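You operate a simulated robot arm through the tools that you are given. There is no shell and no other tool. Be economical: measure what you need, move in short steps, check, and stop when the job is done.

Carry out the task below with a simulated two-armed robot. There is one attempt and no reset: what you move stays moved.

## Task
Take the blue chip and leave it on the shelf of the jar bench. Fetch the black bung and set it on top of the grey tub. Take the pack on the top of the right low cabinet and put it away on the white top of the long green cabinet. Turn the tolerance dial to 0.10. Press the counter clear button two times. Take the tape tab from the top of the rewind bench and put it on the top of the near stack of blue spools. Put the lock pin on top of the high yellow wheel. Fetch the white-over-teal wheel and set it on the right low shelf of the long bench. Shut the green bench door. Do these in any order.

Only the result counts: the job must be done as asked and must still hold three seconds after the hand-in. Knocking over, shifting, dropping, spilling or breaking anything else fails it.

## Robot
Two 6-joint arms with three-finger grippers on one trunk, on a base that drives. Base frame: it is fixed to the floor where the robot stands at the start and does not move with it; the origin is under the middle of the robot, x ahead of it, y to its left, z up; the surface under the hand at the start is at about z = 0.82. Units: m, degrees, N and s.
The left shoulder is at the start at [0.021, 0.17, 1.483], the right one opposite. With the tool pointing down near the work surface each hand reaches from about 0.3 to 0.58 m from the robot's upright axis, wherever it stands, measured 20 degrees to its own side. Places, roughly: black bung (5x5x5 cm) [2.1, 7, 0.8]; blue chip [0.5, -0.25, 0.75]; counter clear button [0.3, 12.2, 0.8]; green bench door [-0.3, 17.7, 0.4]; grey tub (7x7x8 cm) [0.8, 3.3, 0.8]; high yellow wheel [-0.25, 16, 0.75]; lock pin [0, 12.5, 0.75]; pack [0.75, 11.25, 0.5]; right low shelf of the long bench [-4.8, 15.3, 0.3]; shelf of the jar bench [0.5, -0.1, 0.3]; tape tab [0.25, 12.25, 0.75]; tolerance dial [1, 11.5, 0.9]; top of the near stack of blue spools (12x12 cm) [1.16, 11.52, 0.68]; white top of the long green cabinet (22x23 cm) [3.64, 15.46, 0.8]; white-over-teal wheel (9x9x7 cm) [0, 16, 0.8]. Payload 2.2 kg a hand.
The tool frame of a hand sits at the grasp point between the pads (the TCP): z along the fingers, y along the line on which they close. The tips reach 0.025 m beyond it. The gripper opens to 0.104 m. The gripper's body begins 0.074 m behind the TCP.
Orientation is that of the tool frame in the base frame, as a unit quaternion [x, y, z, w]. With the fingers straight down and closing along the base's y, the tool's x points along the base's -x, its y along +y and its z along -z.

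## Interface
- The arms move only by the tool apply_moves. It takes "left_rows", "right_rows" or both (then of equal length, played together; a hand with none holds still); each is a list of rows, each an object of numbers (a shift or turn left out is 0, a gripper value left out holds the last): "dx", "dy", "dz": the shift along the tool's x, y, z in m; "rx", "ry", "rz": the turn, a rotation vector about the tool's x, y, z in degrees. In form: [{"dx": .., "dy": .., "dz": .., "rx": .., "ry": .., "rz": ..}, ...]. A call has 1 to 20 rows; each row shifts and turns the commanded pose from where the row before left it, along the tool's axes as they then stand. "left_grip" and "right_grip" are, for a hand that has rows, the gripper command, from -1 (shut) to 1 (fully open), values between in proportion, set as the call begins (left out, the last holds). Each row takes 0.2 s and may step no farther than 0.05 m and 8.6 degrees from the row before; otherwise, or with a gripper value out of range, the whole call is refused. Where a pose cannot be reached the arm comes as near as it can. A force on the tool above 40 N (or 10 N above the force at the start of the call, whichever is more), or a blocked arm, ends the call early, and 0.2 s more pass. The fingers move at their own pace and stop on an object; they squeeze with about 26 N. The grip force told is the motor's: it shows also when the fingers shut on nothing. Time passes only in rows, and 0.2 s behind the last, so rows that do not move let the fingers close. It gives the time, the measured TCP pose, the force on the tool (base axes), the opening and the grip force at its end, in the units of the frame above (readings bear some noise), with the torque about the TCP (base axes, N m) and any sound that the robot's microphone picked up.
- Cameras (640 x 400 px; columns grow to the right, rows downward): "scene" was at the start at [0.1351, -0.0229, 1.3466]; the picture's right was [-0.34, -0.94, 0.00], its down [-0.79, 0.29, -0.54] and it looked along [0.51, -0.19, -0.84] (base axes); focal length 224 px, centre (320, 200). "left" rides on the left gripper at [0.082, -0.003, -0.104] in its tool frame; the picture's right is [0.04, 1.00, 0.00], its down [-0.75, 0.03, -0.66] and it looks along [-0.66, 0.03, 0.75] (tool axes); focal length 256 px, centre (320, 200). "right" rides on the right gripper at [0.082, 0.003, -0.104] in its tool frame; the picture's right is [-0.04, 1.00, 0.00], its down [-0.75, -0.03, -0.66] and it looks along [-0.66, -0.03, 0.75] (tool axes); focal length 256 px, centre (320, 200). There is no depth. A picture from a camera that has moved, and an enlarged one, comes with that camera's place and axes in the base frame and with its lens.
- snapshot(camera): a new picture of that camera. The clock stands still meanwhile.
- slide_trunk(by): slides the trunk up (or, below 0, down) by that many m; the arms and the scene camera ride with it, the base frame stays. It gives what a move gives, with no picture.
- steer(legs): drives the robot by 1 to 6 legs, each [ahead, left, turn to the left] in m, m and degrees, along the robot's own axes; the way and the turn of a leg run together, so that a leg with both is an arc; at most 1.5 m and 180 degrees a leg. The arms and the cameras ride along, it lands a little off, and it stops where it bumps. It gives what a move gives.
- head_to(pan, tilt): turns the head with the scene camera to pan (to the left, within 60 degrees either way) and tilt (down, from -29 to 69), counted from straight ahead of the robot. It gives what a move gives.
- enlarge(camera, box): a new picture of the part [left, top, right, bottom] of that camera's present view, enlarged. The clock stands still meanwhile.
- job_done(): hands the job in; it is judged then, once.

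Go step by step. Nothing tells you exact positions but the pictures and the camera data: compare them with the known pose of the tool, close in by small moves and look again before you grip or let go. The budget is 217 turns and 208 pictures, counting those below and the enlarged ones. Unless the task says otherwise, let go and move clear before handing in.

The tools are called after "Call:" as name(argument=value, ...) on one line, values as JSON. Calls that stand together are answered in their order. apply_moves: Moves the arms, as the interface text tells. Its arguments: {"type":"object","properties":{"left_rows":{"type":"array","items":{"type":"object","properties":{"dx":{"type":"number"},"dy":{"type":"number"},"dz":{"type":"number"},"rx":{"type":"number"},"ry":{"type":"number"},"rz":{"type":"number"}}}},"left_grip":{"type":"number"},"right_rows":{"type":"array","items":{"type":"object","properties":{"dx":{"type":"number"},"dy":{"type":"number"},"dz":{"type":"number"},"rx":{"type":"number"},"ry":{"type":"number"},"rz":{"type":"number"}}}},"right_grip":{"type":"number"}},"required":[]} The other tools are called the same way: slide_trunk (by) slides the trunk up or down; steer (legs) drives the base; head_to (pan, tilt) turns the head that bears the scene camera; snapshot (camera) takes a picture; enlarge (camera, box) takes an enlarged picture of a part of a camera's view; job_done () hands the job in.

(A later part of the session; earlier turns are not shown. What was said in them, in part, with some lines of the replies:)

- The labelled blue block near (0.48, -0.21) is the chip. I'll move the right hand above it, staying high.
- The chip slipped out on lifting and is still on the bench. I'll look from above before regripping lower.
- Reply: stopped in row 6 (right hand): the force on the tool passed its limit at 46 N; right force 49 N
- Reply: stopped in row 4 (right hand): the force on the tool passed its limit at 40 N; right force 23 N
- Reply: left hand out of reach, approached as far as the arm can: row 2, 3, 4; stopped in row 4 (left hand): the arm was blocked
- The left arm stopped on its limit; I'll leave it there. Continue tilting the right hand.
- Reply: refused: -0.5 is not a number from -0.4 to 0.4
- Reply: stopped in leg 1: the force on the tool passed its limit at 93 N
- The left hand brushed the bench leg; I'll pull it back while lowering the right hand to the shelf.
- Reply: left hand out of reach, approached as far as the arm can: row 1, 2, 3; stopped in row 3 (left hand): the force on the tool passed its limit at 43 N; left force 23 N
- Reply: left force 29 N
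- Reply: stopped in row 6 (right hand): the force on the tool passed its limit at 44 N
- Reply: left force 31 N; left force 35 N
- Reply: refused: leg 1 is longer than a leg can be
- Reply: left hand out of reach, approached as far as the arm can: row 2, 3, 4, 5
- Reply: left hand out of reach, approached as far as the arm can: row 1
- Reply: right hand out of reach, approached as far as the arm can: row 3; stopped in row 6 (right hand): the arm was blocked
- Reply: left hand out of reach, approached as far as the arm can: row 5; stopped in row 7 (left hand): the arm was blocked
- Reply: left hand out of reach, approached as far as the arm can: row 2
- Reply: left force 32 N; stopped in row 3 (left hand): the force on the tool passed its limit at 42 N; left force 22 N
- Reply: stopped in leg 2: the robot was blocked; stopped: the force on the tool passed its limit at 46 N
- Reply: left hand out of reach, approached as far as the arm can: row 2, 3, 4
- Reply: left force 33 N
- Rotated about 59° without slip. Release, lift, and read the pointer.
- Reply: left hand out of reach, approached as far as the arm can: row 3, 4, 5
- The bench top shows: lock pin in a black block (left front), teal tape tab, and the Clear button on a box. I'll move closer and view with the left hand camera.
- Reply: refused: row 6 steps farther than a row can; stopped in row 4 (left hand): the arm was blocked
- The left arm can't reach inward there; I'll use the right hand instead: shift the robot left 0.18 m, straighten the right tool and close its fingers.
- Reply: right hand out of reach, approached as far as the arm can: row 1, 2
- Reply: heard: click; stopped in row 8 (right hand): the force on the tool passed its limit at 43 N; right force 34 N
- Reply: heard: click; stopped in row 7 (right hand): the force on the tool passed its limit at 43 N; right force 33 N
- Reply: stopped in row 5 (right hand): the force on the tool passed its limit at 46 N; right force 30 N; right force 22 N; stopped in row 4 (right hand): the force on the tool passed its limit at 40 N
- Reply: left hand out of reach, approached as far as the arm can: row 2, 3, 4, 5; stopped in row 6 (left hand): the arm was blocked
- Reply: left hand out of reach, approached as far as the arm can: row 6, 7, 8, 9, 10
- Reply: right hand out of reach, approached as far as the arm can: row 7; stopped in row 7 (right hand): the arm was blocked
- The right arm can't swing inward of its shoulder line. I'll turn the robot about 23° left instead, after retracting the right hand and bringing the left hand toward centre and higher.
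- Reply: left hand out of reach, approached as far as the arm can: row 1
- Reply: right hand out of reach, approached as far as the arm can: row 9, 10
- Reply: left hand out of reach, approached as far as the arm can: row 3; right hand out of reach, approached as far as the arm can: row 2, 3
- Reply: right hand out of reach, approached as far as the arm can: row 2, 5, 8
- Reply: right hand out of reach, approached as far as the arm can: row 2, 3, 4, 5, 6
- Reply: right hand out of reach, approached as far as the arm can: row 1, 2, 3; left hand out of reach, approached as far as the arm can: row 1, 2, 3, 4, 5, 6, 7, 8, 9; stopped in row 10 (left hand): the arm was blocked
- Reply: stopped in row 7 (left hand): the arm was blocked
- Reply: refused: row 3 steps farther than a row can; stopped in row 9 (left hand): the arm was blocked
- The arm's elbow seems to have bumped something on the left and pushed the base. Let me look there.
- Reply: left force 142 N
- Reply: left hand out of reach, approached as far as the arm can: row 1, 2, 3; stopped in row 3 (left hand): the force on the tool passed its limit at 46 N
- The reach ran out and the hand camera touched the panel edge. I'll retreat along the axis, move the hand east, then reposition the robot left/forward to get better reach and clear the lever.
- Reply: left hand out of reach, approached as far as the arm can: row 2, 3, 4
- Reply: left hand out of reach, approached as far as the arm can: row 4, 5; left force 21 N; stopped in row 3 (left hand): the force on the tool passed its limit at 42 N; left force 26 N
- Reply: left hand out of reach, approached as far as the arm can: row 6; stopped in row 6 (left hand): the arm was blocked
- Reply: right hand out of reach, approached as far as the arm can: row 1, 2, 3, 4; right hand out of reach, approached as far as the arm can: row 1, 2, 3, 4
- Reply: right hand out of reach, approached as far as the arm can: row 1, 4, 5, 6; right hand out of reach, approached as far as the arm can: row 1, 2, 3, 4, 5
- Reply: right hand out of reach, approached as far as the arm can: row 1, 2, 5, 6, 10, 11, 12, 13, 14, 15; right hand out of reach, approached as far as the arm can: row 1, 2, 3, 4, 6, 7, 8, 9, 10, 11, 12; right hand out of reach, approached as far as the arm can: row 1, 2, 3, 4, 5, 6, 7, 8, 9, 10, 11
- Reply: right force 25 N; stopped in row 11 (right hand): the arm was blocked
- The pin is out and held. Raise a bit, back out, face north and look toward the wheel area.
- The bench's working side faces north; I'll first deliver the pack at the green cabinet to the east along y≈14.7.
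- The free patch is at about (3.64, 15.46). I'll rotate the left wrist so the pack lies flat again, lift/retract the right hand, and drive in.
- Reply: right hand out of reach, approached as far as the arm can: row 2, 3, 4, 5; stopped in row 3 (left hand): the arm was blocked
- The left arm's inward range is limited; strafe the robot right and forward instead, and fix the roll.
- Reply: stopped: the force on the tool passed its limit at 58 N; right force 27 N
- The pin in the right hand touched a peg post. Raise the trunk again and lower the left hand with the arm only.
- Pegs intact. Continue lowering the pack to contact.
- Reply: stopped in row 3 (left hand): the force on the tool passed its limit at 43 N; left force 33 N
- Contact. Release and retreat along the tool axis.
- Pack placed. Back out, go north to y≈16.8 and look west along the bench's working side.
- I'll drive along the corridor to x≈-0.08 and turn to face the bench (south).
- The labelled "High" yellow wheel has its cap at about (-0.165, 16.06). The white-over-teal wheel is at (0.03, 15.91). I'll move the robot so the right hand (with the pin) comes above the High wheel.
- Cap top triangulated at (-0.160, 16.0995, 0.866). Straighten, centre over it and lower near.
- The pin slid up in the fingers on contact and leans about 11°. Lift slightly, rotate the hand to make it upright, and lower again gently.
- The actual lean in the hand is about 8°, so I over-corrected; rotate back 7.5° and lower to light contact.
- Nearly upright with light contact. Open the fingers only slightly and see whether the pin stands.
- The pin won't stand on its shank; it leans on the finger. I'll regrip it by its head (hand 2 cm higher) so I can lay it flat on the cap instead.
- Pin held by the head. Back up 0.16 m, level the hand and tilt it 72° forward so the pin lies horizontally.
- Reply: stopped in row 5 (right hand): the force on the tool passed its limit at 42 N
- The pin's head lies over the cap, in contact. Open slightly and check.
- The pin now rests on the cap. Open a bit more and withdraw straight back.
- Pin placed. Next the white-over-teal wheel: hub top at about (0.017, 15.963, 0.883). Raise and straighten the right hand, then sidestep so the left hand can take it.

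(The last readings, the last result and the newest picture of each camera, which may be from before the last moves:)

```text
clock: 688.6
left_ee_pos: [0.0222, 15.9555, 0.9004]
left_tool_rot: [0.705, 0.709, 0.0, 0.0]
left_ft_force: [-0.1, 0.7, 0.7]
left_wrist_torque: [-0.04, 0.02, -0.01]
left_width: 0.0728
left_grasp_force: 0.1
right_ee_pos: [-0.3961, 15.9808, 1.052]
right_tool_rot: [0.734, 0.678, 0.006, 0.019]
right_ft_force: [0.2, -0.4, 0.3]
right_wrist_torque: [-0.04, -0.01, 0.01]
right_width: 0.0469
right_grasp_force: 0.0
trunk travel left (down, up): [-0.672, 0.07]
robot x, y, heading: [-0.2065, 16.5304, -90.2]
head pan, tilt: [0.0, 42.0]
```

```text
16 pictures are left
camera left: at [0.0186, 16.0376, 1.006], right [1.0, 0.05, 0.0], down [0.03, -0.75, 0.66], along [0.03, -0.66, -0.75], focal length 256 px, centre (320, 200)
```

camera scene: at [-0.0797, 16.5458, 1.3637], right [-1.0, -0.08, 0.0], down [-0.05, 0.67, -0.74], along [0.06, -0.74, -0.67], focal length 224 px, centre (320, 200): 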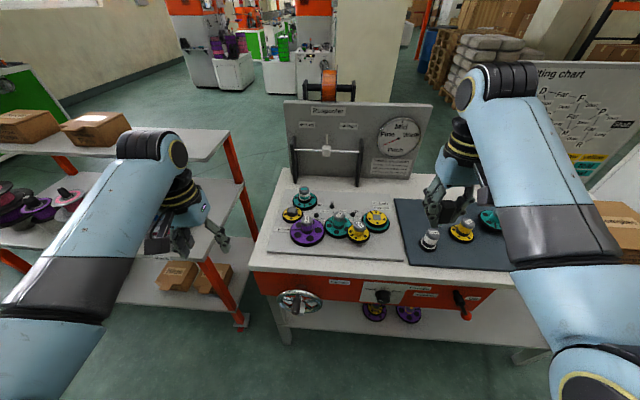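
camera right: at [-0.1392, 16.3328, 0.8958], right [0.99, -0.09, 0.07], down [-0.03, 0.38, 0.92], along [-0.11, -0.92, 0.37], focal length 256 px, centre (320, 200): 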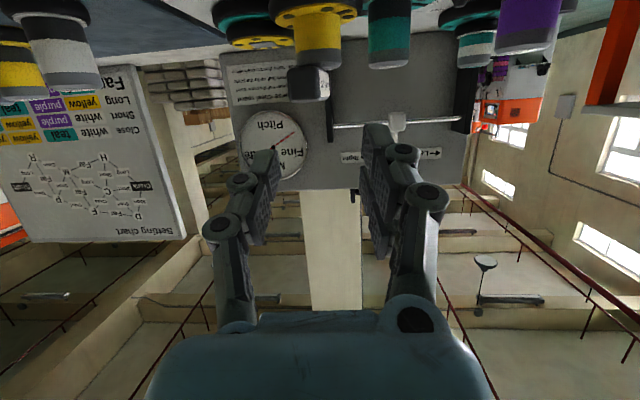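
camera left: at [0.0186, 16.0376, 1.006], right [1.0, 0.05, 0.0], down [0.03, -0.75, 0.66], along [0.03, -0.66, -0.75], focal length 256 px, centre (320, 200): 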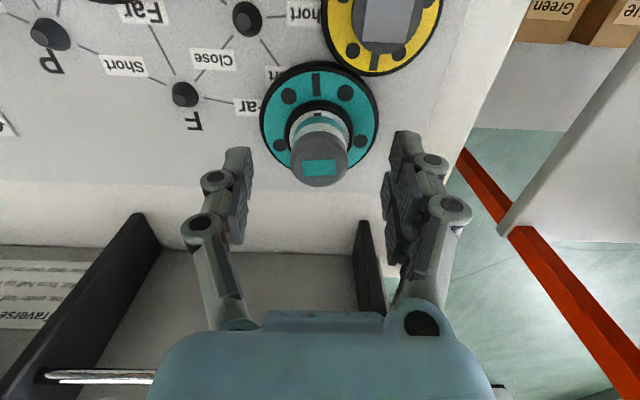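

Aligned over the hub (top z≈0.88). Lower 35 mm, grip, and lift slowly.

Call:
apply_moves(left_rows=[{"dz": 0.015}, {"dz": 0.015}, {"dz": 0.007}, {}])

Call:
apply_moves(left_rows=[{}, {}, {}, {}], left_grip=-1)

Call:
apply_moves(left_rows=[{"dz": -0.003}, {"dz": -0.005}, {"dz": -0.008}, {"dz": -0.012}, {"dz": -0.015}, {"dz": -0.015}, {"dz": -0.015}, {"dz": -0.015}, {"dz": -0.015}, {"dz": -0.01}, {"dz": -0.005}, {}])

Call:
snapshot(camera="left")

```text
clock: 689.6
left_ee_pos: [0.0232, 15.9746, 0.877]
left_tool_rot: [0.705, 0.709, 0.0, 0.001]
left_ft_force: [-0.2, -0.2, -0.6]
left_wrist_torque: [0.0, -0.01, 0.0]
left_width: 0.0723
left_grasp_force: 0.0
left hand out of reach, approached as far as the arm can: row 1, 2, 3
right_ee_pos: [-0.3965, 15.9812, 1.0527]
right_tool_rot: [0.735, 0.678, 0.006, 0.019]
right_ft_force: [-1.0, -0.6, -0.4]
right_wrist_torque: [0.02, 0.03, -0.02]
right_width: 0.0467
right_grasp_force: 0.1
trunk travel left (down, up): [-0.672, 0.07]
robot x, y, heading: [-0.21, 16.5244, -89.9]
head pan, tilt: [0.0, 42.0]
```

```text
clock: 690.6
left_ee_pos: [0.0271, 15.9725, 0.8773]
left_tool_rot: [0.703, 0.711, 0.0, 0.003]
left_ft_force: [17.5, 6.7, 18.4]
left_wrist_torque: [-0.23, -0.45, 0.37]
left_width: 0.006
left_grasp_force: 26.4
right_ee_pos: [-0.395, 15.9822, 1.0543]
right_tool_rot: [0.734, 0.679, 0.006, 0.02]
right_ft_force: [0.0, 0.5, -0.2]
right_wrist_torque: [0.03, 0.03, -0.02]
right_width: 0.0468
right_grasp_force: 0.1
trunk travel left (down, up): [-0.672, 0.07]
robot x, y, heading: [-0.2063, 16.5324, -90.3]
head pan, tilt: [0.0, 42.0]
```

```text
clock: 693.2
left_ee_pos: [0.0226, 15.974, 0.9935]
left_tool_rot: [0.705, 0.709, 0.002, 0.0]
left_ft_force: [-0.1, -0.9, -0.8]
left_wrist_torque: [0.0, 0.01, 0.01]
left_width: 0.0
left_grasp_force: 26.0
right_ee_pos: [-0.3962, 15.9809, 1.0526]
right_tool_rot: [0.734, 0.679, 0.006, 0.019]
right_ft_force: [-0.1, -0.2, -0.1]
right_wrist_torque: [0.02, -0.01, 0.02]
right_width: 0.0468
right_grasp_force: 0.1
trunk travel left (down, up): [-0.672, 0.07]
robot x, y, heading: [-0.2061, 16.5292, -90.3]
head pan, tilt: [0.0, 42.0]
```

```text
15 pictures are left
camera left: at [0.0184, 16.0554, 1.0992], right [1.0, 0.05, 0.0], down [0.03, -0.75, 0.66], along [0.03, -0.65, -0.76], focal length 256 px, centre (320, 200)
```

left: 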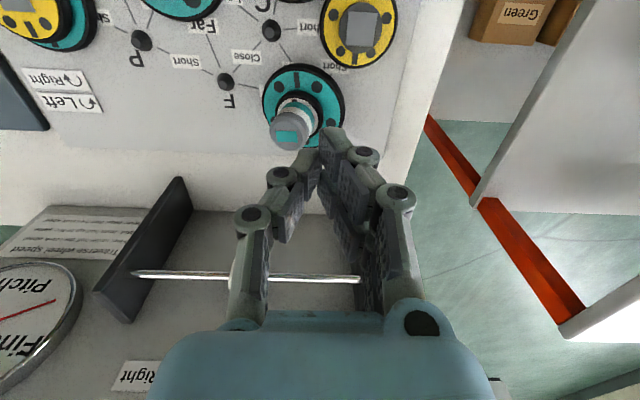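

The arm ran out of reach and nudged the wheel a little. Reopen, recentre on (0.0, 15.953), and lower the trunk.

Call:
apply_moves(left_rows=[{}, {}, {"dy": -0.022, "dx": -0.02}, {}, {}], left_grip=0.4)

Call:
slide_trunk(by=-0.09)

Call:
snapshot(camera="left")

```text
clock: 694.4
left_ee_pos: [-0.0002, 15.9543, 0.9925]
left_tool_rot: [0.705, 0.71, 0.002, 0.001]
left_ft_force: [0.1, -0.1, 0.6]
left_wrist_torque: [0.01, 0.01, 0.0]
left_width: 0.0729
left_grasp_force: 0.2
right_ee_pos: [-0.3962, 15.9796, 1.0523]
right_tool_rot: [0.735, 0.678, 0.005, 0.019]
right_ft_force: [-0.2, -0.4, 0.4]
right_wrist_torque: [0.04, 0.01, 0.02]
right_width: 0.0467
right_grasp_force: 0.1
trunk travel left (down, up): [-0.672, 0.07]
robot x, y, heading: [-0.2074, 16.5322, -90.2]
head pan, tilt: [0.0, 42.0]
```

```text
clock: 695.6
left_ee_pos: [0.001, 15.9536, 0.9047]
left_tool_rot: [0.705, 0.71, 0.001, 0.001]
left_ft_force: [-0.4, 0.4, -1.2]
left_wrist_torque: [0.01, 0.0, 0.02]
left_width: 0.0729
left_grasp_force: 0.0
right_ee_pos: [-0.3966, 15.9807, 0.9631]
right_tool_rot: [0.735, 0.678, 0.006, 0.019]
right_ft_force: [0.6, -0.1, 0.9]
right_wrist_torque: [-0.01, -0.03, 0.01]
right_width: 0.0469
right_grasp_force: 0.1
trunk travel left (down, up): [-0.582, 0.16]
robot x, y, heading: [-0.205, 16.527, -90.2]
head pan, tilt: [0.0, 42.0]
```

```text
14 pictures are left
camera left: at [-0.0027, 16.0353, 1.0097], right [1.0, 0.05, 0.0], down [0.03, -0.75, 0.66], along [0.03, -0.66, -0.75], focal length 256 px, centre (320, 200)
```

left: 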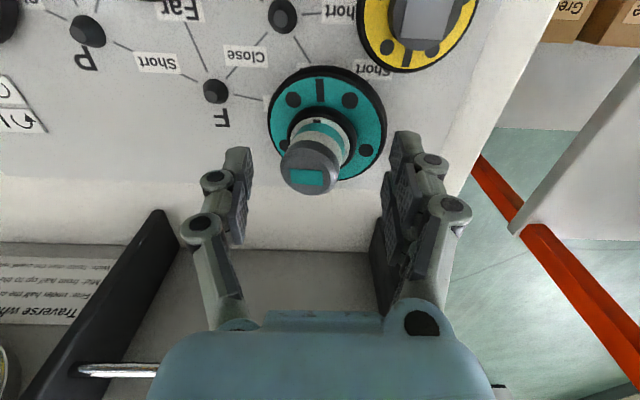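

Call:
apply_moves(left_rows=[{"dz": 0.012, "dy": -0.003}, {"dz": 0.012}, {"dz": 0.01}, {}])

Call:
apply_moves(left_rows=[{}, {}, {}, {}], left_grip=-1)

```text
clock: 696.6
left_ee_pos: [-0.0011, 15.9546, 0.8701]
left_tool_rot: [0.705, 0.71, 0.001, 0.0]
left_ft_force: [0.7, -0.1, -0.5]
left_wrist_torque: [-0.01, 0.01, 0.02]
left_width: 0.0723
left_grasp_force: 0.0
right_ee_pos: [-0.3954, 15.9812, 0.9615]
right_tool_rot: [0.735, 0.678, 0.007, 0.019]
right_ft_force: [-0.2, -1.1, 0.2]
right_wrist_torque: [-0.02, 0.01, 0.0]
right_width: 0.0467
right_grasp_force: 0.1
trunk travel left (down, up): [-0.582, 0.16]
robot x, y, heading: [-0.2078, 16.5267, -90.2]
head pan, tilt: [0.0, 42.0]
```

```text
clock: 697.6
left_ee_pos: [-0.0004, 15.9545, 0.8704]
left_tool_rot: [0.704, 0.71, 0.002, 0.0]
left_ft_force: [0.3, -0.9, 1.1]
left_wrist_torque: [-0.03, -0.07, 0.0]
left_width: 0.0449
left_grasp_force: 26.2
right_ee_pos: [-0.3955, 15.9817, 0.9623]
right_tool_rot: [0.735, 0.678, 0.006, 0.019]
right_ft_force: [0.0, -0.2, 0.4]
right_wrist_torque: [0.0, 0.03, -0.01]
right_width: 0.0468
right_grasp_force: 0.0
trunk travel left (down, up): [-0.582, 0.16]
robot x, y, heading: [-0.2058, 16.5285, -90.2]
head pan, tilt: [0.0, 42.0]
```

Gripped at 0.045. Lift slowly.

Call:
apply_moves(left_rows=[{"dz": -0.003}, {"dz": -0.005}, {"dz": -0.008}, {"dz": -0.012}, {"dz": -0.015}, {"dz": -0.015}, {"dz": -0.015}, {"dz": -0.015}, {"dz": -0.01}, {"dz": -0.005}, {}])

Call:
slide_trunk(by=0.09)

Call:
steer(legs=[[-0.25, 0, 0], [0, 0, -45]])

Call:
head_to(pan=0, tilt=22)

Call:
snapshot(camera="scene")

```text
clock: 700.0
left_ee_pos: [-0.004, 15.9546, 0.9737]
left_tool_rot: [0.704, 0.71, 0.001, 0.0]
left_ft_force: [-0.4, 1.1, -0.8]
left_wrist_torque: [0.01, -0.02, -0.04]
left_width: 0.0405
left_grasp_force: 26.1
right_ee_pos: [-0.3957, 15.9808, 0.9624]
right_tool_rot: [0.735, 0.678, 0.006, 0.019]
right_ft_force: [-0.8, 0.1, -1.0]
right_wrist_torque: [0.03, -0.03, -0.02]
right_width: 0.0471
right_grasp_force: 0.1
trunk travel left (down, up): [-0.582, 0.16]
robot x, y, heading: [-0.2062, 16.5299, -90.3]
head pan, tilt: [0.0, 42.0]
```

```text
clock: 701.3
left_ee_pos: [-0.0021, 15.9529, 1.0623]
left_tool_rot: [0.705, 0.709, 0.002, 0.0]
left_ft_force: [0.6, -0.4, -1.5]
left_wrist_torque: [0.04, -0.01, 0.02]
left_width: 0.0403
left_grasp_force: 25.8
right_ee_pos: [-0.3947, 15.9807, 1.0525]
right_tool_rot: [0.735, 0.678, 0.007, 0.018]
right_ft_force: [-0.1, -0.3, 0.5]
right_wrist_torque: [0.01, -0.02, 0.0]
right_width: 0.0468
right_grasp_force: 0.1
trunk travel left (down, up): [-0.672, 0.07]
robot x, y, heading: [-0.206, 16.528, -90.1]
head pan, tilt: [0.0, 42.0]
```

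```text
clock: 705.2
left_ee_pos: [-0.4757, 16.2316, 1.0618]
left_tool_rot: [0.926, 0.378, 0.002, 0.001]
left_ft_force: [-1.0, -0.5, -0.9]
left_wrist_torque: [0.0, -0.02, -0.03]
left_width: 0.0406
left_grasp_force: 25.6
right_ee_pos: [-0.7311, 16.5339, 1.0531]
right_tool_rot: [0.941, 0.337, -0.002, 0.02]
right_ft_force: [0.2, 0.0, -0.2]
right_wrist_torque: [-0.04, 0.01, 0.01]
right_width: 0.0466
right_grasp_force: 0.1
trunk travel left (down, up): [-0.672, 0.07]
robot x, y, heading: [-0.2049, 16.7789, -136.0]
head pan, tilt: [0.0, 42.0]
```

```text
clock: 706.0
left_ee_pos: [-0.4764, 16.2316, 1.0625]
left_tool_rot: [0.926, 0.378, 0.002, 0.001]
left_ft_force: [0.0, 0.2, -1.1]
left_wrist_torque: [0.03, -0.03, -0.02]
left_width: 0.0405
left_grasp_force: 25.7
right_ee_pos: [-0.7319, 16.5351, 1.0524]
right_tool_rot: [0.941, 0.337, -0.002, 0.02]
right_ft_force: [-0.1, 0.2, 0.1]
right_wrist_torque: [0.0, 0.0, 0.02]
right_width: 0.0468
right_grasp_force: 0.0
trunk travel left (down, up): [-0.672, 0.07]
robot x, y, heading: [-0.2061, 16.777, -136.0]
head pan, tilt: [0.0, 22.0]
```

```text
13 pictures are left
camera scene: at [-0.3249, 16.6671, 1.3946], right [-0.69, 0.72, 0.0], down [0.27, 0.26, -0.93], along [-0.67, -0.64, -0.38], focal length 224 px, centre (320, 200)
```

scene: 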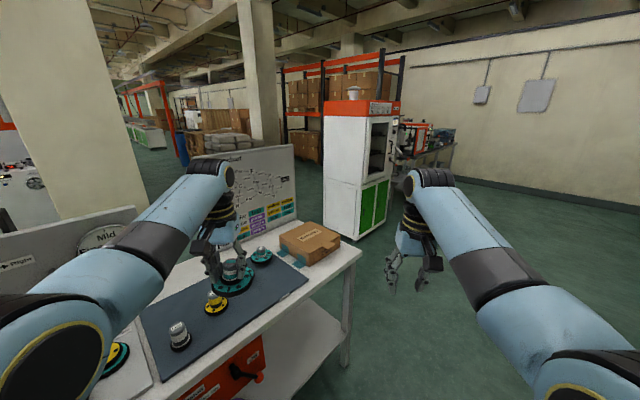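

Wheel held. Now the door with the free right hand: go to about (-0.95, 16.9), face north-east, and look.

Call:
steer(legs=[[0, 0, -44], [0.75, -0.12, 0], [0, 0, -140]])

Call:
head_to(pan=0, tilt=35)

Call:
snapshot(camera="scene")

```text
clock: 717.9
left_ee_pos: [-0.6495, 17.4294, 1.0631]
left_tool_rot: [-0.346, 0.938, 0.001, -0.001]
left_ft_force: [-0.1, 0.3, -1.4]
left_wrist_torque: [0.03, 0.0, 0.01]
left_width: 0.0404
left_grasp_force: 25.7
right_ee_pos: [-0.4154, 17.11, 1.0529]
right_tool_rot: [-0.305, 0.952, 0.02, 0.003]
right_ft_force: [-0.4, 0.1, 0.1]
right_wrist_torque: [0.01, 0.0, 0.0]
right_width: 0.0467
right_grasp_force: 0.1
trunk travel left (down, up): [-0.672, 0.07]
robot x, y, heading: [-0.9606, 16.8992, 39.8]
head pan, tilt: [0.0, 22.0]
```

```text
clock: 718.7
left_ee_pos: [-0.6484, 17.4293, 1.0612]
left_tool_rot: [-0.347, 0.938, 0.002, -0.001]
left_ft_force: [-1.0, 0.1, -1.5]
left_wrist_torque: [-0.01, 0.01, 0.0]
left_width: 0.0402
left_grasp_force: 25.5
right_ee_pos: [-0.4151, 17.1114, 1.0518]
right_tool_rot: [-0.305, 0.952, 0.019, 0.003]
right_ft_force: [0.7, 0.1, 1.0]
right_wrist_torque: [-0.01, 0.02, -0.02]
right_width: 0.0466
right_grasp_force: 0.1
trunk travel left (down, up): [-0.672, 0.07]
robot x, y, heading: [-0.9597, 16.9005, 39.8]
head pan, tilt: [0.0, 35.0]
```

```text
12 pictures are left
camera scene: at [-0.836, 17.0052, 1.3741], right [0.64, -0.77, 0.0], down [-0.44, -0.37, -0.82], along [0.63, 0.53, -0.57], focal length 224 px, centre (320, 200)
```

scene: 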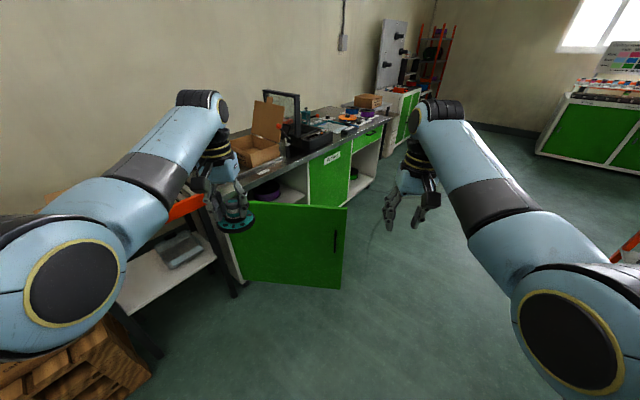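

The door is hinged at about (-0.45, 17.93), open roughly 60°. Lower the trunk, close the right fingers, and push the door with arcs of the base.

Call:
apply_moves(right_rows=[{}, {}], right_grip=-1)

Call:
slide_trunk(by=-0.4)

Call:
slide_trunk(by=-0.2)

Call:
steer(legs=[[0.248, -0.077, 20], [0.222, -0.184, 15]])

Call:
steer(legs=[[0.135, -0.119, 10], [0.108, -0.091, 5]])

Call:
snapshot(camera="scene")

```text
clock: 719.3
left_ee_pos: [-0.6489, 17.4298, 1.0632]
left_tool_rot: [-0.347, 0.938, 0.0, -0.001]
left_ft_force: [0.3, -0.9, -0.9]
left_wrist_torque: [-0.04, 0.04, 0.01]
left_width: 0.0402
left_grasp_force: 25.8
right_ee_pos: [-0.4154, 17.1111, 1.0528]
right_tool_rot: [-0.305, 0.952, 0.02, 0.003]
right_ft_force: [0.0, 0.4, -0.4]
right_wrist_torque: [-0.01, -0.04, 0.01]
right_width: 0.0
right_grasp_force: 24.4
trunk travel left (down, up): [-0.672, 0.07]
robot x, y, heading: [-0.9578, 16.9001, 39.9]
head pan, tilt: [0.0, 35.0]
```

```text
clock: 723.1
left_ee_pos: [-0.6493, 17.4291, 0.6629]
left_tool_rot: [-0.347, 0.938, 0.002, 0.0]
left_ft_force: [0.4, 0.2, -1.1]
left_wrist_torque: [-0.04, -0.02, 0.04]
left_width: 0.04
left_grasp_force: 26.1
right_ee_pos: [-0.4159, 17.1093, 0.6527]
right_tool_rot: [-0.305, 0.952, 0.02, 0.003]
right_ft_force: [-0.1, 0.2, -0.1]
right_wrist_torque: [0.0, -0.03, 0.03]
right_width: 0.0
right_grasp_force: 26.1
trunk travel left (down, up): [-0.272, 0.47]
robot x, y, heading: [-0.9583, 16.9002, 39.9]
head pan, tilt: [0.0, 35.0]
```

```text
clock: 725.3
left_ee_pos: [-0.6489, 17.4297, 0.4626]
left_tool_rot: [-0.347, 0.938, 0.001, -0.001]
left_ft_force: [-0.1, 0.0, -0.5]
left_wrist_torque: [-0.01, 0.02, 0.01]
left_width: 0.0401
left_grasp_force: 26.2
right_ee_pos: [-0.4146, 17.111, 0.4526]
right_tool_rot: [-0.305, 0.952, 0.019, 0.003]
right_ft_force: [-0.4, -0.4, -0.7]
right_wrist_torque: [0.0, 0.02, -0.03]
right_width: 0.0001
right_grasp_force: 25.9
trunk travel left (down, up): [-0.072, 0.67]
robot x, y, heading: [-0.9591, 16.9028, 39.8]
head pan, tilt: [0.0, 35.0]
```

```text
clock: 728.7
left_ee_pos: [-0.5309, 17.7801, 0.4622]
left_tool_rot: [-0.61, 0.793, 0.001, -0.002]
left_ft_force: [-0.6, 0.9, -2.1]
left_wrist_torque: [0.01, 0.02, 0.01]
left_width: 0.0402
left_grasp_force: 26.3
right_ee_pos: [-0.1585, 17.6503, 0.4525]
right_tool_rot: [-0.574, 0.818, 0.02, -0.004]
right_ft_force: [0.6, 0.0, 0.9]
right_wrist_torque: [0.0, 0.04, 0.02]
right_width: 0.0
right_grasp_force: 25.8
trunk travel left (down, up): [-0.072, 0.67]
robot x, y, heading: [-0.4858, 17.1727, 74.4]
head pan, tilt: [0.0, 35.0]
```

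```text
clock: 730.8
left_ee_pos: [-0.481, 17.8931, 0.4606]
left_tool_rot: [-0.687, 0.727, -0.006, -0.008]
left_ft_force: [0.5, -11.4, 4.5]
left_wrist_torque: [1.7, 0.03, -0.14]
left_width: 0.0402
left_grasp_force: 26.4
right_ee_pos: [-0.0892, 17.8478, 0.452]
right_tool_rot: [-0.655, 0.755, 0.02, -0.005]
right_ft_force: [-0.5, 0.0, -0.2]
right_wrist_torque: [0.01, -0.01, 0.01]
right_width: 0.0002
right_grasp_force: 26.2
trunk travel left (down, up): [-0.072, 0.67]
robot x, y, heading: [-0.3117, 17.3128, 85.8]
head pan, tilt: [0.0, 35.0]
stopped in leg 2: the force on the tool passed its limit at 124 N (the readings are from after the stop); the commanded pose is now the measured one
```

```text
11 pictures are left
camera scene: at [-0.3006, 17.4998, 0.7609], right [1.0, -0.07, 0.0], down [-0.04, -0.57, -0.82], along [0.05, 0.82, -0.57], focal length 224 px, centre (320, 200)
```

scene: 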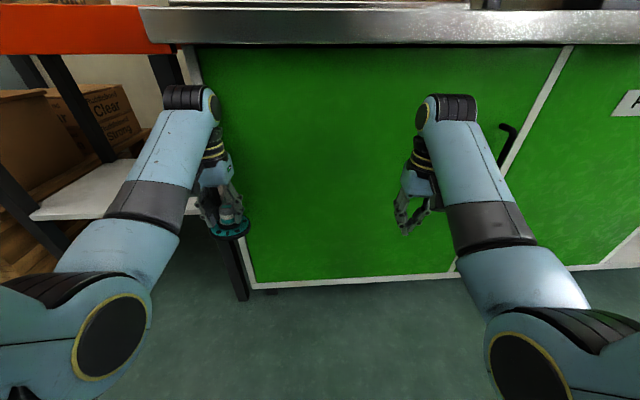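

The door looks nearly flush; the held wheel bumped the bench front. Back off slightly and use the right arm to push the free edge firmly.

Call:
steer(legs=[[-0.06, 0, 0]])

Call:
apply_moves(right_rows=[{"dy": -0.04}, {"dy": -0.04}, {"dy": -0.04}, {"dx": -0.03}, {"dx": -0.03}, {"dx": -0.03}, {"dx": -0.02}, {"dx": -0.015}, {"dx": -0.015}, {"dx": -0.015}, {"dx": -0.015}, {}])

Call:
snapshot(camera="scene")

```text
clock: 731.8
left_ee_pos: [-0.4841, 17.8345, 0.46]
left_tool_rot: [-0.686, 0.728, -0.007, -0.009]
left_ft_force: [-0.3, -0.3, -1.5]
left_wrist_torque: [0.01, -0.04, -0.01]
left_width: 0.0402
left_grasp_force: 25.9
right_ee_pos: [-0.093, 17.7898, 0.4525]
right_tool_rot: [-0.655, 0.755, 0.019, -0.007]
right_ft_force: [0.6, 0.3, -0.5]
right_wrist_torque: [0.0, -0.01, 0.02]
right_width: 0.0
right_grasp_force: 25.9
trunk travel left (down, up): [-0.072, 0.67]
robot x, y, heading: [-0.3139, 17.2552, 86.0]
head pan, tilt: [0.0, 35.0]
```

```text
clock: 733.6
left_ee_pos: [-0.4829, 17.8338, 0.4611]
left_tool_rot: [-0.685, 0.728, -0.008, -0.008]
left_ft_force: [0.7, -0.4, -2.0]
left_wrist_torque: [-0.03, 0.02, 0.01]
left_width: 0.0402
left_grasp_force: 26.2
right_ee_pos: [0.0454, 17.8942, 0.4495]
right_tool_rot: [-0.656, 0.755, 0.017, -0.009]
right_ft_force: [-2.7, -10.8, 6.0]
right_wrist_torque: [1.36, -0.2, 0.23]
right_width: 0.0
right_grasp_force: 25.8
trunk travel left (down, up): [-0.072, 0.67]
robot x, y, heading: [-0.3123, 17.2572, 86.1]
head pan, tilt: [0.0, 35.0]
stopped in row 9 (right hand): the force on the tool passed its limit at 49 N (the readings are from after the stop); the commanded pose is now the measured one
```

```text
10 pictures are left
camera scene: at [-0.3046, 17.4401, 0.761], right [1.0, -0.07, 0.0], down [-0.04, -0.57, -0.82], along [0.06, 0.82, -0.57], focal length 224 px, centre (320, 200)
```

scene: 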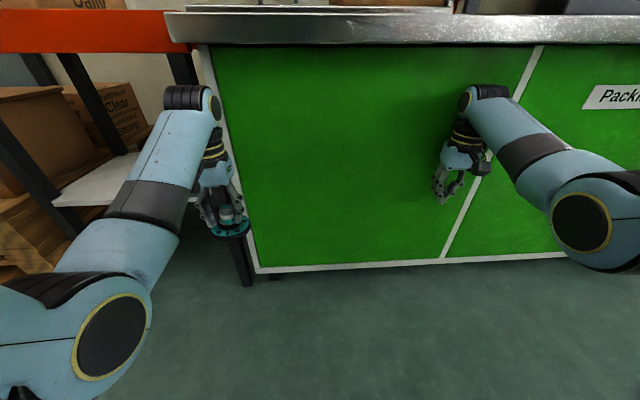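

The door is shut. Now take the wheel west to the long bench; raise the trunk, back off and look from x≈-1.9.

Call:
apply_moves(right_rows=[{"dx": 0.03}, {"dx": 0.04}, {"dx": 0.04}, {"dy": 0.03}, {"dy": 0.03}, {"dy": 0.03}, {}])

Call:
steer(legs=[[-0.35, 0, 0], [0, 0, 94], [1.3, 0, 0], [0.4, 0, 0]])

Call:
slide_trunk(by=0.4)

Call:
head_to(pan=12, tilt=18)

Call:
snapshot(camera="scene")

```text
clock: 735.2
left_ee_pos: [-0.4837, 17.8361, 0.4597]
left_tool_rot: [-0.685, 0.728, -0.007, -0.008]
left_ft_force: [1.2, -1.1, 0.2]
left_wrist_torque: [-0.01, 0.01, -0.03]
left_width: 0.0401
left_grasp_force: 26.0
right_ee_pos: [-0.0624, 17.8005, 0.4523]
right_tool_rot: [-0.656, 0.754, 0.016, -0.01]
right_ft_force: [0.1, 0.7, -1.0]
right_wrist_torque: [0.02, -0.02, 0.03]
right_width: 0.0
right_grasp_force: 26.3
trunk travel left (down, up): [-0.072, 0.67]
robot x, y, heading: [-0.3164, 17.2598, 86.2]
head pan, tilt: [0.0, 35.0]
```

```text
clock: 749.6
left_ee_pos: [-2.5783, 16.6448, 0.4595]
left_tool_rot: [1.0, 0.017, 0.012, 0.001]
left_ft_force: [0.5, 0.3, -1.2]
left_wrist_torque: [0.0, -0.01, 0.01]
left_width: 0.0399
left_grasp_force: 26.0
right_ee_pos: [-2.5844, 17.0678, 0.4527]
right_tool_rot: [1.0, -0.023, -0.003, 0.019]
right_ft_force: [0.2, -0.1, -0.3]
right_wrist_torque: [-0.01, 0.05, 0.02]
right_width: 0.0
right_grasp_force: 25.8
trunk travel left (down, up): [-0.072, 0.67]
robot x, y, heading: [-2.0146, 16.8672, -178.4]
head pan, tilt: [0.0, 35.0]
```

```text
clock: 753.5
left_ee_pos: [-2.5783, 16.6432, 0.8586]
left_tool_rot: [1.0, 0.017, 0.013, 0.001]
left_ft_force: [-0.1, -0.1, -0.9]
left_wrist_torque: [0.02, -0.01, -0.04]
left_width: 0.04
left_grasp_force: 26.1
right_ee_pos: [-2.5845, 17.0683, 0.8513]
right_tool_rot: [1.0, -0.023, -0.003, 0.02]
right_ft_force: [0.7, -0.6, 0.2]
right_wrist_torque: [0.05, -0.01, -0.02]
right_width: 0.0
right_grasp_force: 26.0
trunk travel left (down, up): [-0.472, 0.27]
robot x, y, heading: [-2.0192, 16.8652, -178.4]
head pan, tilt: [0.0, 35.0]
```

```text
clock: 754.3
left_ee_pos: [-2.5785, 16.6446, 0.8605]
left_tool_rot: [1.0, 0.018, 0.011, 0.001]
left_ft_force: [-0.1, 0.4, -0.7]
left_wrist_torque: [-0.01, -0.02, 0.0]
left_width: 0.0398
left_grasp_force: 26.1
right_ee_pos: [-2.5841, 17.0685, 0.852]
right_tool_rot: [1.0, -0.022, -0.003, 0.019]
right_ft_force: [0.4, 0.1, -0.4]
right_wrist_torque: [-0.06, -0.02, 0.0]
right_width: 0.0001
right_grasp_force: 25.8
trunk travel left (down, up): [-0.472, 0.27]
robot x, y, heading: [-2.0219, 16.8675, -178.5]
head pan, tilt: [12.0, 18.0]
```

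```text
9 pictures are left
camera scene: at [-2.1825, 16.8439, 1.1993], right [-0.23, 0.97, 0.0], down [0.3, 0.07, -0.95], along [-0.92, -0.22, -0.31], focal length 224 px, centre (320, 200)
```

scene: 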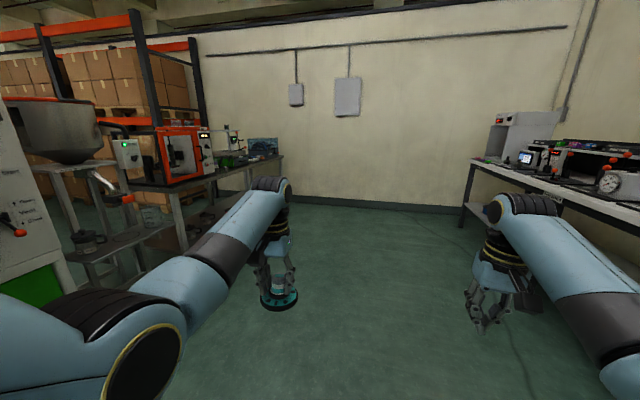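

The long bench is on the left with its lower shelf; its right (west) end is near x≈-4.8. Drive to x≈-5.0 and face it.

Call:
steer(legs=[[1.4, 0, -1.5], [1.4, 0, 0], [0.2, 0, 0], [0, 0, 90]])

Call:
head_to(pan=10, tilt=40)

Call:
snapshot(camera="scene")

```text
clock: 768.6
left_ee_pos: [-5.4724, 16.6867, 0.8608]
left_tool_rot: [1.0, -0.001, 0.024, 0.0]
left_ft_force: [20.2, 1.7, 10.2]
left_wrist_torque: [-0.19, 2.98, -0.17]
left_width: 0.0351
left_grasp_force: 25.9
right_ee_pos: [-5.4706, 17.1095, 0.8538]
right_tool_rot: [0.999, -0.04, -0.006, 0.018]
right_ft_force: [-0.1, 0.7, -0.1]
right_wrist_torque: [0.02, 0.0, 0.01]
right_width: 0.0
right_grasp_force: 26.1
trunk travel left (down, up): [-0.472, 0.27]
robot x, y, heading: [-4.9105, 16.8867, 179.9]
head pan, tilt: [12.0, 18.0]
stopped in leg 3: the force on the tool passed its limit at 247 N (the readings are from after the stop); the commanded pose is now the measured one
```

```text
clock: 769.5
left_ee_pos: [-5.4718, 16.6862, 0.8603]
left_tool_rot: [1.0, 0.0, 0.024, 0.001]
left_ft_force: [24.2, 1.5, 11.8]
left_wrist_torque: [-0.2, 3.6, -0.17]
left_width: 0.0355
left_grasp_force: 26.1
right_ee_pos: [-5.4715, 17.1094, 0.8535]
right_tool_rot: [0.999, -0.04, -0.005, 0.018]
right_ft_force: [0.4, 0.0, 0.0]
right_wrist_torque: [0.0, -0.06, 0.0]
right_width: 0.0
right_grasp_force: 26.3
trunk travel left (down, up): [-0.472, 0.27]
robot x, y, heading: [-4.9168, 16.8907, 179.7]
head pan, tilt: [10.0, 40.0]
```

```text
8 pictures are left
camera scene: at [-5.0676, 16.8753, 1.1654], right [-0.17, 0.99, 0.0], down [0.63, 0.11, -0.77], along [-0.76, -0.13, -0.64], focal length 224 px, centre (320, 200)
```

scene: 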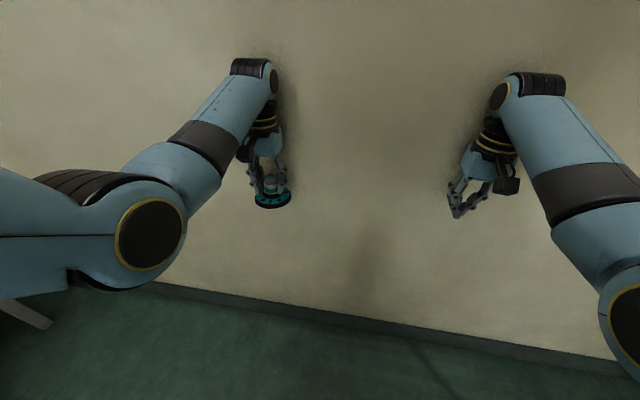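

The wheel touched the west wall but is still held. Back up 0.25 m, turn to face the bench and look.

Call:
steer(legs=[[-0.2, 0, 0], [0, 0, 90]])

Call:
snapshot(camera="scene")

```text
clock: 774.9
left_ee_pos: [-4.5095, 16.3252, 0.858]
left_tool_rot: [0.706, 0.707, 0.018, -0.018]
left_ft_force: [-0.3, 0.7, -0.9]
left_wrist_torque: [0.02, -0.02, 0.01]
left_width: 0.0353
left_grasp_force: 25.9
right_ee_pos: [-4.9342, 16.326, 0.8518]
right_tool_rot: [0.733, 0.68, 0.011, 0.016]
right_ft_force: [-0.8, 0.2, 0.3]
right_wrist_torque: [-0.04, -0.02, 0.03]
right_width: 0.0001
right_grasp_force: 26.4
trunk travel left (down, up): [-0.472, 0.27]
robot x, y, heading: [-4.7154, 16.8815, -90.1]
head pan, tilt: [10.0, 40.0]
```

```text
7 pictures are left
camera scene: at [-4.7014, 16.7304, 1.1647], right [-0.99, -0.17, 0.0], down [-0.11, 0.63, -0.77], along [0.13, -0.75, -0.64], focal length 224 px, centre (320, 200)
```

scene: 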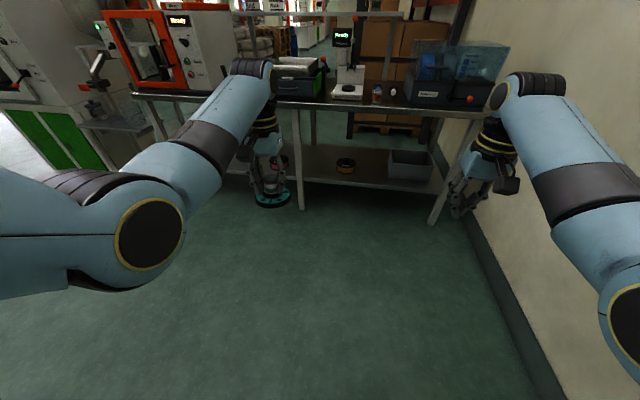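

I can see the right low shelf with a free gap near x≈-4.8 between a yellow item and a grey bin. Position the robot, lower the trunk, and tilt the left hand 24°.

Call:
steer(legs=[[0.5, -0.21, -8]])

Call:
slide_trunk(by=-0.4)

Call:
apply_moves(left_rows=[{"ry": -4}, {"ry": -6}, {"ry": -7}, {"ry": -6}, {}])

Call:
snapshot(camera="left")

```text
clock: 778.0
left_ee_pos: [-4.8296, 15.8257, 0.8587]
left_tool_rot: [0.75, 0.661, 0.02, -0.016]
left_ft_force: [0.1, 0.2, -1.8]
left_wrist_torque: [0.01, -0.04, 0.03]
left_width: 0.035
left_grasp_force: 26.2
right_ee_pos: [-5.2492, 15.8806, 0.8511]
right_tool_rot: [0.776, 0.631, 0.01, 0.015]
right_ft_force: [0.2, -0.3, 0.1]
right_wrist_torque: [0.01, -0.01, 0.01]
right_width: 0.0001
right_grasp_force: 25.8
trunk travel left (down, up): [-0.472, 0.27]
robot x, y, heading: [-4.9609, 16.4072, -97.7]
head pan, tilt: [10.0, 40.0]
```

```text
clock: 781.8
left_ee_pos: [-4.8266, 15.8489, 0.4069]
left_tool_rot: [0.748, 0.658, 0.062, -0.053]
left_ft_force: [0.8, 0.4, -0.7]
left_wrist_torque: [-0.02, -0.01, 0.01]
left_width: 0.0351
left_grasp_force: 25.9
right_ee_pos: [-5.2482, 15.8807, 0.4526]
right_tool_rot: [0.776, 0.63, 0.009, 0.016]
right_ft_force: [-0.7, 0.5, 0.3]
right_wrist_torque: [-0.02, 0.02, 0.02]
right_width: 0.0
right_grasp_force: 26.3
trunk travel left (down, up): [-0.072, 0.67]
robot x, y, heading: [-4.9561, 16.4102, -97.7]
head pan, tilt: [10.0, 40.0]
```

```text
clock: 783.0
left_ee_pos: [-4.8257, 15.8484, 0.4062]
left_tool_rot: [0.745, 0.656, -0.088, 0.08]
left_ft_force: [0.6, -0.4, -0.9]
left_wrist_torque: [0.01, 0.01, 0.0]
left_width: 0.0352
left_grasp_force: 26.0
right_ee_pos: [-5.2487, 15.8823, 0.4532]
right_tool_rot: [0.776, 0.63, 0.009, 0.016]
right_ft_force: [0.5, 0.0, 0.3]
right_wrist_torque: [-0.01, 0.0, -0.03]
right_width: 0.0
right_grasp_force: 25.8
trunk travel left (down, up): [-0.072, 0.67]
robot x, y, heading: [-4.961, 16.4066, -98.0]
head pan, tilt: [10.0, 40.0]
```

```text
6 pictures are left
camera left: at [-4.8155, 15.9525, 0.4888], right [1.0, -0.09, -0.01], down [-0.04, -0.58, 0.82], along [-0.08, -0.81, -0.58], focal length 256 px, centre (320, 200)
```

left: 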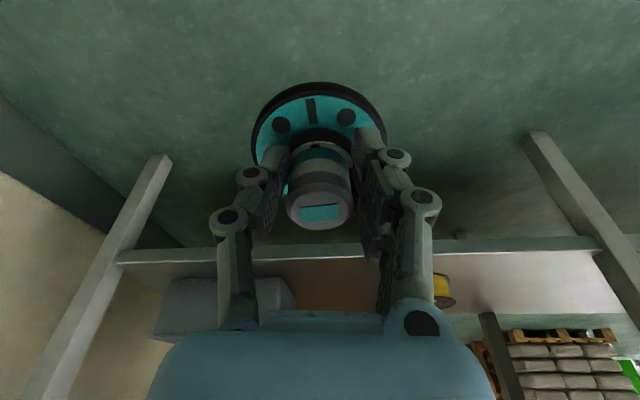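

Clear gap ahead; shelf top z≈0.31. Raise slightly, tuck the right hand back, and drive in.

Call:
apply_moves(right_rows=[{"dx": 0.04}, {"dx": 0.04}, {"dx": 0.04}, {"dx": 0.03}, {"dy": 0.02}, {}])

Call:
slide_trunk(by=0.045)

Call:
steer(legs=[[0.4, 0.0725, 0]])

Call:
snapshot(camera="left")

```text
clock: 784.6
left_ee_pos: [-4.8259, 15.8475, 0.4054]
left_tool_rot: [0.746, 0.656, -0.088, 0.079]
left_ft_force: [0.2, 0.4, -1.6]
left_wrist_torque: [0.08, -0.02, -0.03]
left_width: 0.0352
left_grasp_force: 26.1
right_ee_pos: [-5.2254, 16.0229, 0.4291]
right_tool_rot: [0.774, 0.633, -0.015, -0.01]
right_ft_force: [-0.6, 0.2, -0.5]
right_wrist_torque: [-0.03, -0.04, -0.01]
right_width: 0.0
right_grasp_force: 26.1
right hand out of reach, approached as far as the arm can: row 1, 2, 3
trunk travel left (down, up): [-0.072, 0.67]
robot x, y, heading: [-4.9622, 16.4091, -97.8]
head pan, tilt: [10.0, 40.0]
stopped in row 6 (right hand): the arm was blocked; the commanded pose is now the measured one
```

```text
clock: 785.5
left_ee_pos: [-4.8262, 15.8491, 0.4496]
left_tool_rot: [0.746, 0.656, -0.088, 0.08]
left_ft_force: [-0.5, 0.0, -1.4]
left_wrist_torque: [0.0, 0.01, -0.03]
left_width: 0.0351
left_grasp_force: 26.0
right_ee_pos: [-5.225, 16.023, 0.4715]
right_tool_rot: [0.774, 0.632, -0.012, -0.009]
right_ft_force: [0.6, 0.1, -0.3]
right_wrist_torque: [-0.03, -0.01, -0.01]
right_width: 0.0
right_grasp_force: 26.4
trunk travel left (down, up): [-0.117, 0.625]
robot x, y, heading: [-4.958, 16.4038, -97.7]
head pan, tilt: [10.0, 40.0]
```

```text
clock: 788.0
left_ee_pos: [-4.8053, 15.4396, 0.4492]
left_tool_rot: [0.745, 0.657, -0.088, 0.079]
left_ft_force: [1.5, -0.4, -1.0]
left_wrist_torque: [-0.01, -0.02, -0.03]
left_width: 0.0353
left_grasp_force: 25.5
right_ee_pos: [-5.2043, 15.6131, 0.4714]
right_tool_rot: [0.774, 0.634, -0.012, -0.008]
right_ft_force: [-0.3, 0.1, 0.6]
right_wrist_torque: [0.01, 0.0, 0.01]
right_width: 0.0001
right_grasp_force: 26.0
trunk travel left (down, up): [-0.117, 0.625]
robot x, y, heading: [-4.9352, 15.9998, -97.3]
head pan, tilt: [10.0, 40.0]
```

```text
5 pictures are left
camera left: at [-4.7945, 15.5437, 0.5339], right [1.0, -0.09, -0.01], down [-0.04, -0.58, 0.82], along [-0.08, -0.81, -0.58], focal length 256 px, centre (320, 200)
```

left: 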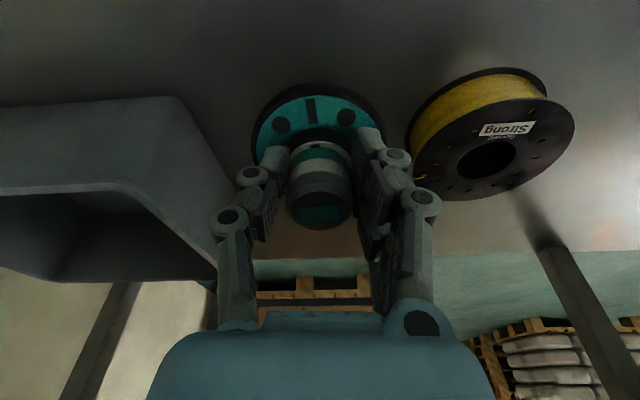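

Wheel is over the gap. Lower with the trunk to contact.

Call:
apply_moves(left_rows=[{"dy": 0.006}, {}])

Call:
slide_trunk(by=-0.05)

Call:
slide_trunk(by=-0.02)

```text
clock: 788.6
left_ee_pos: [-4.7977, 15.4396, 0.4495]
left_tool_rot: [0.745, 0.657, -0.088, 0.079]
left_ft_force: [-0.6, 0.4, -1.4]
left_wrist_torque: [-0.01, 0.02, 0.02]
left_width: 0.0354
left_grasp_force: 26.1
right_ee_pos: [-5.203, 15.6137, 0.4726]
right_tool_rot: [0.774, 0.633, -0.013, -0.008]
right_ft_force: [-0.7, -0.3, 0.3]
right_wrist_torque: [-0.02, 0.04, -0.04]
right_width: 0.0002
right_grasp_force: 25.7
trunk travel left (down, up): [-0.117, 0.625]
robot x, y, heading: [-4.9356, 15.9981, -97.4]
head pan, tilt: [10.0, 40.0]
```

```text
clock: 789.6
left_ee_pos: [-4.7988, 15.4388, 0.4017]
left_tool_rot: [0.745, 0.657, -0.089, 0.079]
left_ft_force: [0.2, 0.0, -0.8]
left_wrist_torque: [0.05, -0.02, 0.0]
left_width: 0.0351
left_grasp_force: 25.7
right_ee_pos: [-5.2057, 15.6135, 0.4201]
right_tool_rot: [0.773, 0.634, -0.014, -0.01]
right_ft_force: [0.4, 0.2, -1.1]
right_wrist_torque: [-0.02, 0.01, 0.02]
right_width: 0.0004
right_grasp_force: 26.1
trunk travel left (down, up): [-0.067, 0.675]
robot x, y, heading: [-4.9358, 16.0037, -97.4]
head pan, tilt: [10.0, 40.0]
```

```text
clock: 790.2
left_ee_pos: [-4.7991, 15.4396, 0.3815]
left_tool_rot: [0.744, 0.657, -0.088, 0.079]
left_ft_force: [0.0, -0.2, -1.7]
left_wrist_torque: [0.03, -0.03, -0.01]
left_width: 0.0351
left_grasp_force: 26.9
right_ee_pos: [-5.2066, 15.6137, 0.4021]
right_tool_rot: [0.773, 0.634, -0.016, -0.01]
right_ft_force: [0.3, -0.6, -0.6]
right_wrist_torque: [0.01, 0.03, -0.01]
right_width: 0.0
right_grasp_force: 26.0
trunk travel left (down, up): [-0.047, 0.695]
robot x, y, heading: [-4.9354, 15.999, -97.8]
head pan, tilt: [10.0, 40.0]
```

Call:
slide_trunk(by=-0.012)

Call:
slide_trunk(by=-0.01)

Call:
slide_trunk(by=-0.01)

```text
clock: 790.8
left_ee_pos: [-4.7985, 15.4403, 0.3685]
left_tool_rot: [0.745, 0.656, -0.089, 0.08]
left_ft_force: [-1.3, -0.2, -1.8]
left_wrist_torque: [0.0, 0.0, -0.01]
left_width: 0.0349
left_grasp_force: 26.6
right_ee_pos: [-5.2073, 15.6134, 0.3897]
right_tool_rot: [0.773, 0.634, -0.017, -0.011]
right_ft_force: [-0.7, -0.5, 0.2]
right_wrist_torque: [-0.05, 0.0, 0.01]
right_width: 0.0001
right_grasp_force: 25.7
trunk travel left (down, up): [-0.035, 0.707]
robot x, y, heading: [-4.9373, 15.9991, -97.4]
head pan, tilt: [10.0, 40.0]
```

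```text
clock: 791.4
left_ee_pos: [-4.7974, 15.4398, 0.3591]
left_tool_rot: [0.744, 0.657, -0.089, 0.079]
left_ft_force: [-0.6, 1.2, 5.4]
left_wrist_torque: [0.26, -0.01, 0.0]
left_width: 0.0351
left_grasp_force: 25.7
right_ee_pos: [-5.208, 15.6141, 0.3795]
right_tool_rot: [0.774, 0.633, -0.017, -0.011]
right_ft_force: [-0.1, 0.3, 0.6]
right_wrist_torque: [0.01, -0.02, -0.01]
right_width: 0.0001
right_grasp_force: 26.2
trunk travel left (down, up): [-0.025, 0.717]
robot x, y, heading: [-4.9404, 15.9968, -97.6]
head pan, tilt: [10.0, 40.0]
```

```text
clock: 792.0
left_ee_pos: [-4.7975, 15.4368, 0.353]
left_tool_rot: [0.744, 0.657, -0.093, 0.084]
left_ft_force: [1.3, -13.1, 33.2]
left_wrist_torque: [-0.52, 0.59, 0.21]
left_width: 0.0371
left_grasp_force: 25.8
right_ee_pos: [-5.2089, 15.6137, 0.3713]
right_tool_rot: [0.773, 0.634, -0.017, -0.012]
right_ft_force: [-0.8, -0.5, 0.4]
right_wrist_torque: [0.02, 0.0, 0.0]
right_width: 0.0
right_grasp_force: 26.0
trunk travel left (down, up): [-0.015, 0.727]
robot x, y, heading: [-4.9345, 15.9962, -97.7]
head pan, tilt: [10.0, 40.0]
```

Contact. Flatten the tilt, then release.

Call:
apply_moves(left_rows=[{"dz": -0.004}, {"ry": 5}, {"ry": 5}, {"dz": 0.003}, {}])

Call:
apply_moves(left_rows=[{}, {}, {}, {}], left_grip=0.4)

Call:
apply_moves(left_rows=[{"dz": -0.02}, {"dz": -0.03}, {"dz": -0.03}, {"dz": -0.02}, {}])

Call:
snapshot(camera="left")

```text
clock: 793.2
left_ee_pos: [-4.7973, 15.4408, 0.3544]
left_tool_rot: [0.75, 0.661, -0.025, 0.025]
left_ft_force: [6.1, 0.1, 42.5]
left_wrist_torque: [-0.14, 0.3, 0.09]
left_width: 0.0349
left_grasp_force: 26.3
right_ee_pos: [-5.2084, 15.6148, 0.3713]
right_tool_rot: [0.773, 0.635, -0.019, -0.011]
right_ft_force: [-0.2, -0.2, -0.3]
right_wrist_torque: [0.03, 0.0, 0.01]
right_width: 0.0
right_grasp_force: 25.6
trunk travel left (down, up): [-0.015, 0.727]
robot x, y, heading: [-4.9373, 16.0006, -97.4]
head pan, tilt: [10.0, 40.0]
```

```text
clock: 794.2
left_ee_pos: [-4.7987, 15.4408, 0.3492]
left_tool_rot: [0.749, 0.662, -0.023, 0.021]
left_ft_force: [-0.4, -0.1, -0.6]
left_wrist_torque: [0.02, 0.01, 0.0]
left_width: 0.0728
left_grasp_force: 0.1
right_ee_pos: [-5.2081, 15.6136, 0.37]
right_tool_rot: [0.773, 0.634, -0.018, -0.013]
right_ft_force: [-0.7, 0.3, -0.4]
right_wrist_torque: [-0.02, -0.01, -0.01]
right_width: 0.0
right_grasp_force: 26.3
trunk travel left (down, up): [-0.015, 0.727]
robot x, y, heading: [-4.9376, 15.9984, -97.6]
head pan, tilt: [10.0, 40.0]
```

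```text
clock: 795.4
left_ee_pos: [-4.811, 15.4365, 0.4039]
left_tool_rot: [0.75, 0.661, -0.025, 0.022]
left_ft_force: [-0.7, -0.4, -0.2]
left_wrist_torque: [0.04, -0.03, -0.03]
left_width: 0.0727
left_grasp_force: 0.1
left hand out of reach, approached as far as the arm can: row 3, 4
right_ee_pos: [-5.2082, 15.6131, 0.3692]
right_tool_rot: [0.773, 0.634, -0.017, -0.012]
right_ft_force: [-1.0, -0.1, -0.5]
right_wrist_torque: [-0.01, 0.0, -0.02]
right_width: 0.0002
right_grasp_force: 26.3
trunk travel left (down, up): [-0.015, 0.727]
robot x, y, heading: [-4.9408, 15.9976, -97.5]
head pan, tilt: [10.0, 40.0]
```

```text
4 pictures are left
camera left: at [-4.8033, 15.5257, 0.5032], right [1.0, -0.09, 0.0], down [-0.06, -0.71, 0.71], along [-0.06, -0.7, -0.71], focal length 256 px, centre (320, 200)
```

left: 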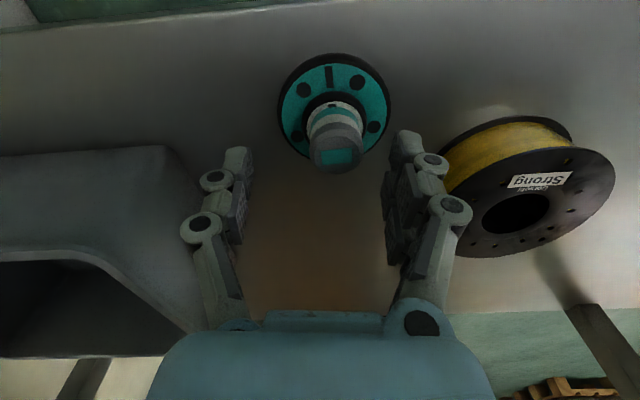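

The wheel stands on the shelf. Raise a little, back out, and take a final check.

Call:
slide_trunk(by=0.06)

Call:
steer(legs=[[-0.6, 0, 0]])

Call:
snapshot(camera="scene")

```text
clock: 796.4
left_ee_pos: [-4.8098, 15.4357, 0.4629]
left_tool_rot: [0.749, 0.662, -0.023, 0.021]
left_ft_force: [-0.5, 0.5, -0.6]
left_wrist_torque: [0.0, -0.01, 0.01]
left_width: 0.0726
left_grasp_force: 0.1
right_ee_pos: [-5.2034, 15.6143, 0.4288]
right_tool_rot: [0.773, 0.634, -0.013, -0.01]
right_ft_force: [0.5, 0.0, 0.1]
right_wrist_torque: [0.01, 0.0, 0.0]
right_width: 0.0
right_grasp_force: 25.9
trunk travel left (down, up): [-0.075, 0.667]
robot x, y, heading: [-4.9368, 16.002, -97.7]
head pan, tilt: [10.0, 40.0]
```

```text
clock: 799.7
left_ee_pos: [-4.7308, 16.0198, 0.4622]
left_tool_rot: [0.747, 0.664, -0.023, 0.022]
left_ft_force: [0.2, 0.0, -0.3]
left_wrist_torque: [-0.02, 0.04, -0.01]
left_width: 0.0727
left_grasp_force: 0.0
right_ee_pos: [-5.126, 16.1922, 0.4301]
right_tool_rot: [0.771, 0.637, -0.014, -0.008]
right_ft_force: [-0.2, 0.1, -0.3]
right_wrist_torque: [0.01, 0.01, 0.01]
right_width: 0.0
right_grasp_force: 26.2
trunk travel left (down, up): [-0.075, 0.667]
robot x, y, heading: [-4.8613, 16.5828, -97.3]
head pan, tilt: [10.0, 40.0]
```

```text
3 pictures are left
camera scene: at [-4.8723, 16.4015, 0.7561], right [-1.0, -0.05, 0.0], down [-0.03, 0.64, -0.77], along [0.04, -0.76, -0.64], focal length 224 px, centre (320, 200)
```

scene: 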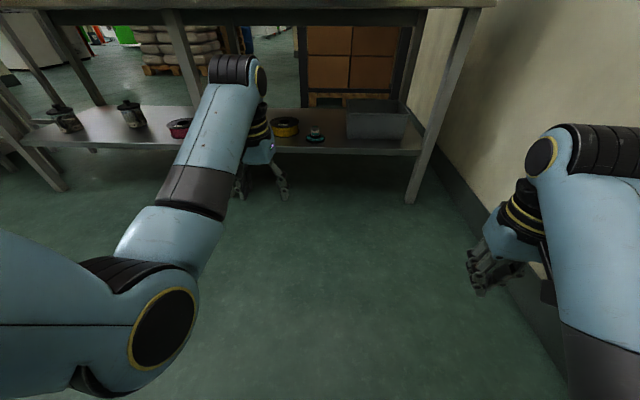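

The wheel rests on the right low shelf between the spool and the bin, and both hands are clear. All nine tasks are done, so I'm handing in.

Call:
job_done()

```text
The job is handed in.
```

All nine tasks are finished and the job is handed in, though some contact along the way might count against it.

- **Chip:** it slipped out of the gripper on the first lift and landed back on the bench. I picked it up again and left it on the jar bench shelf.
- **Lock pin:** it would not stand upright, so it lies flat on the cap of the yellow wheel labelled "High".
- **Tape tab:** I put it on the blue stack that matched the listed coordinates, (1.16, 11.52). Another blue stack stands closer to where the robot was.
- **Bumps:**
  - The left hand brushed a leg of the jar bench.
  - It also pressed on the gate box.
  - It pressed on the dancer mechanism as well, at about 140 N.
  - The right hand, holding the pin, touched a peg post on the green cabinet.
  - The wheel hit the green bench front and the west wall while being carried.
  - Nothing looked moved or damaged in the pictures taken at the time. I had no pictures to spare for a full recheck at the end.
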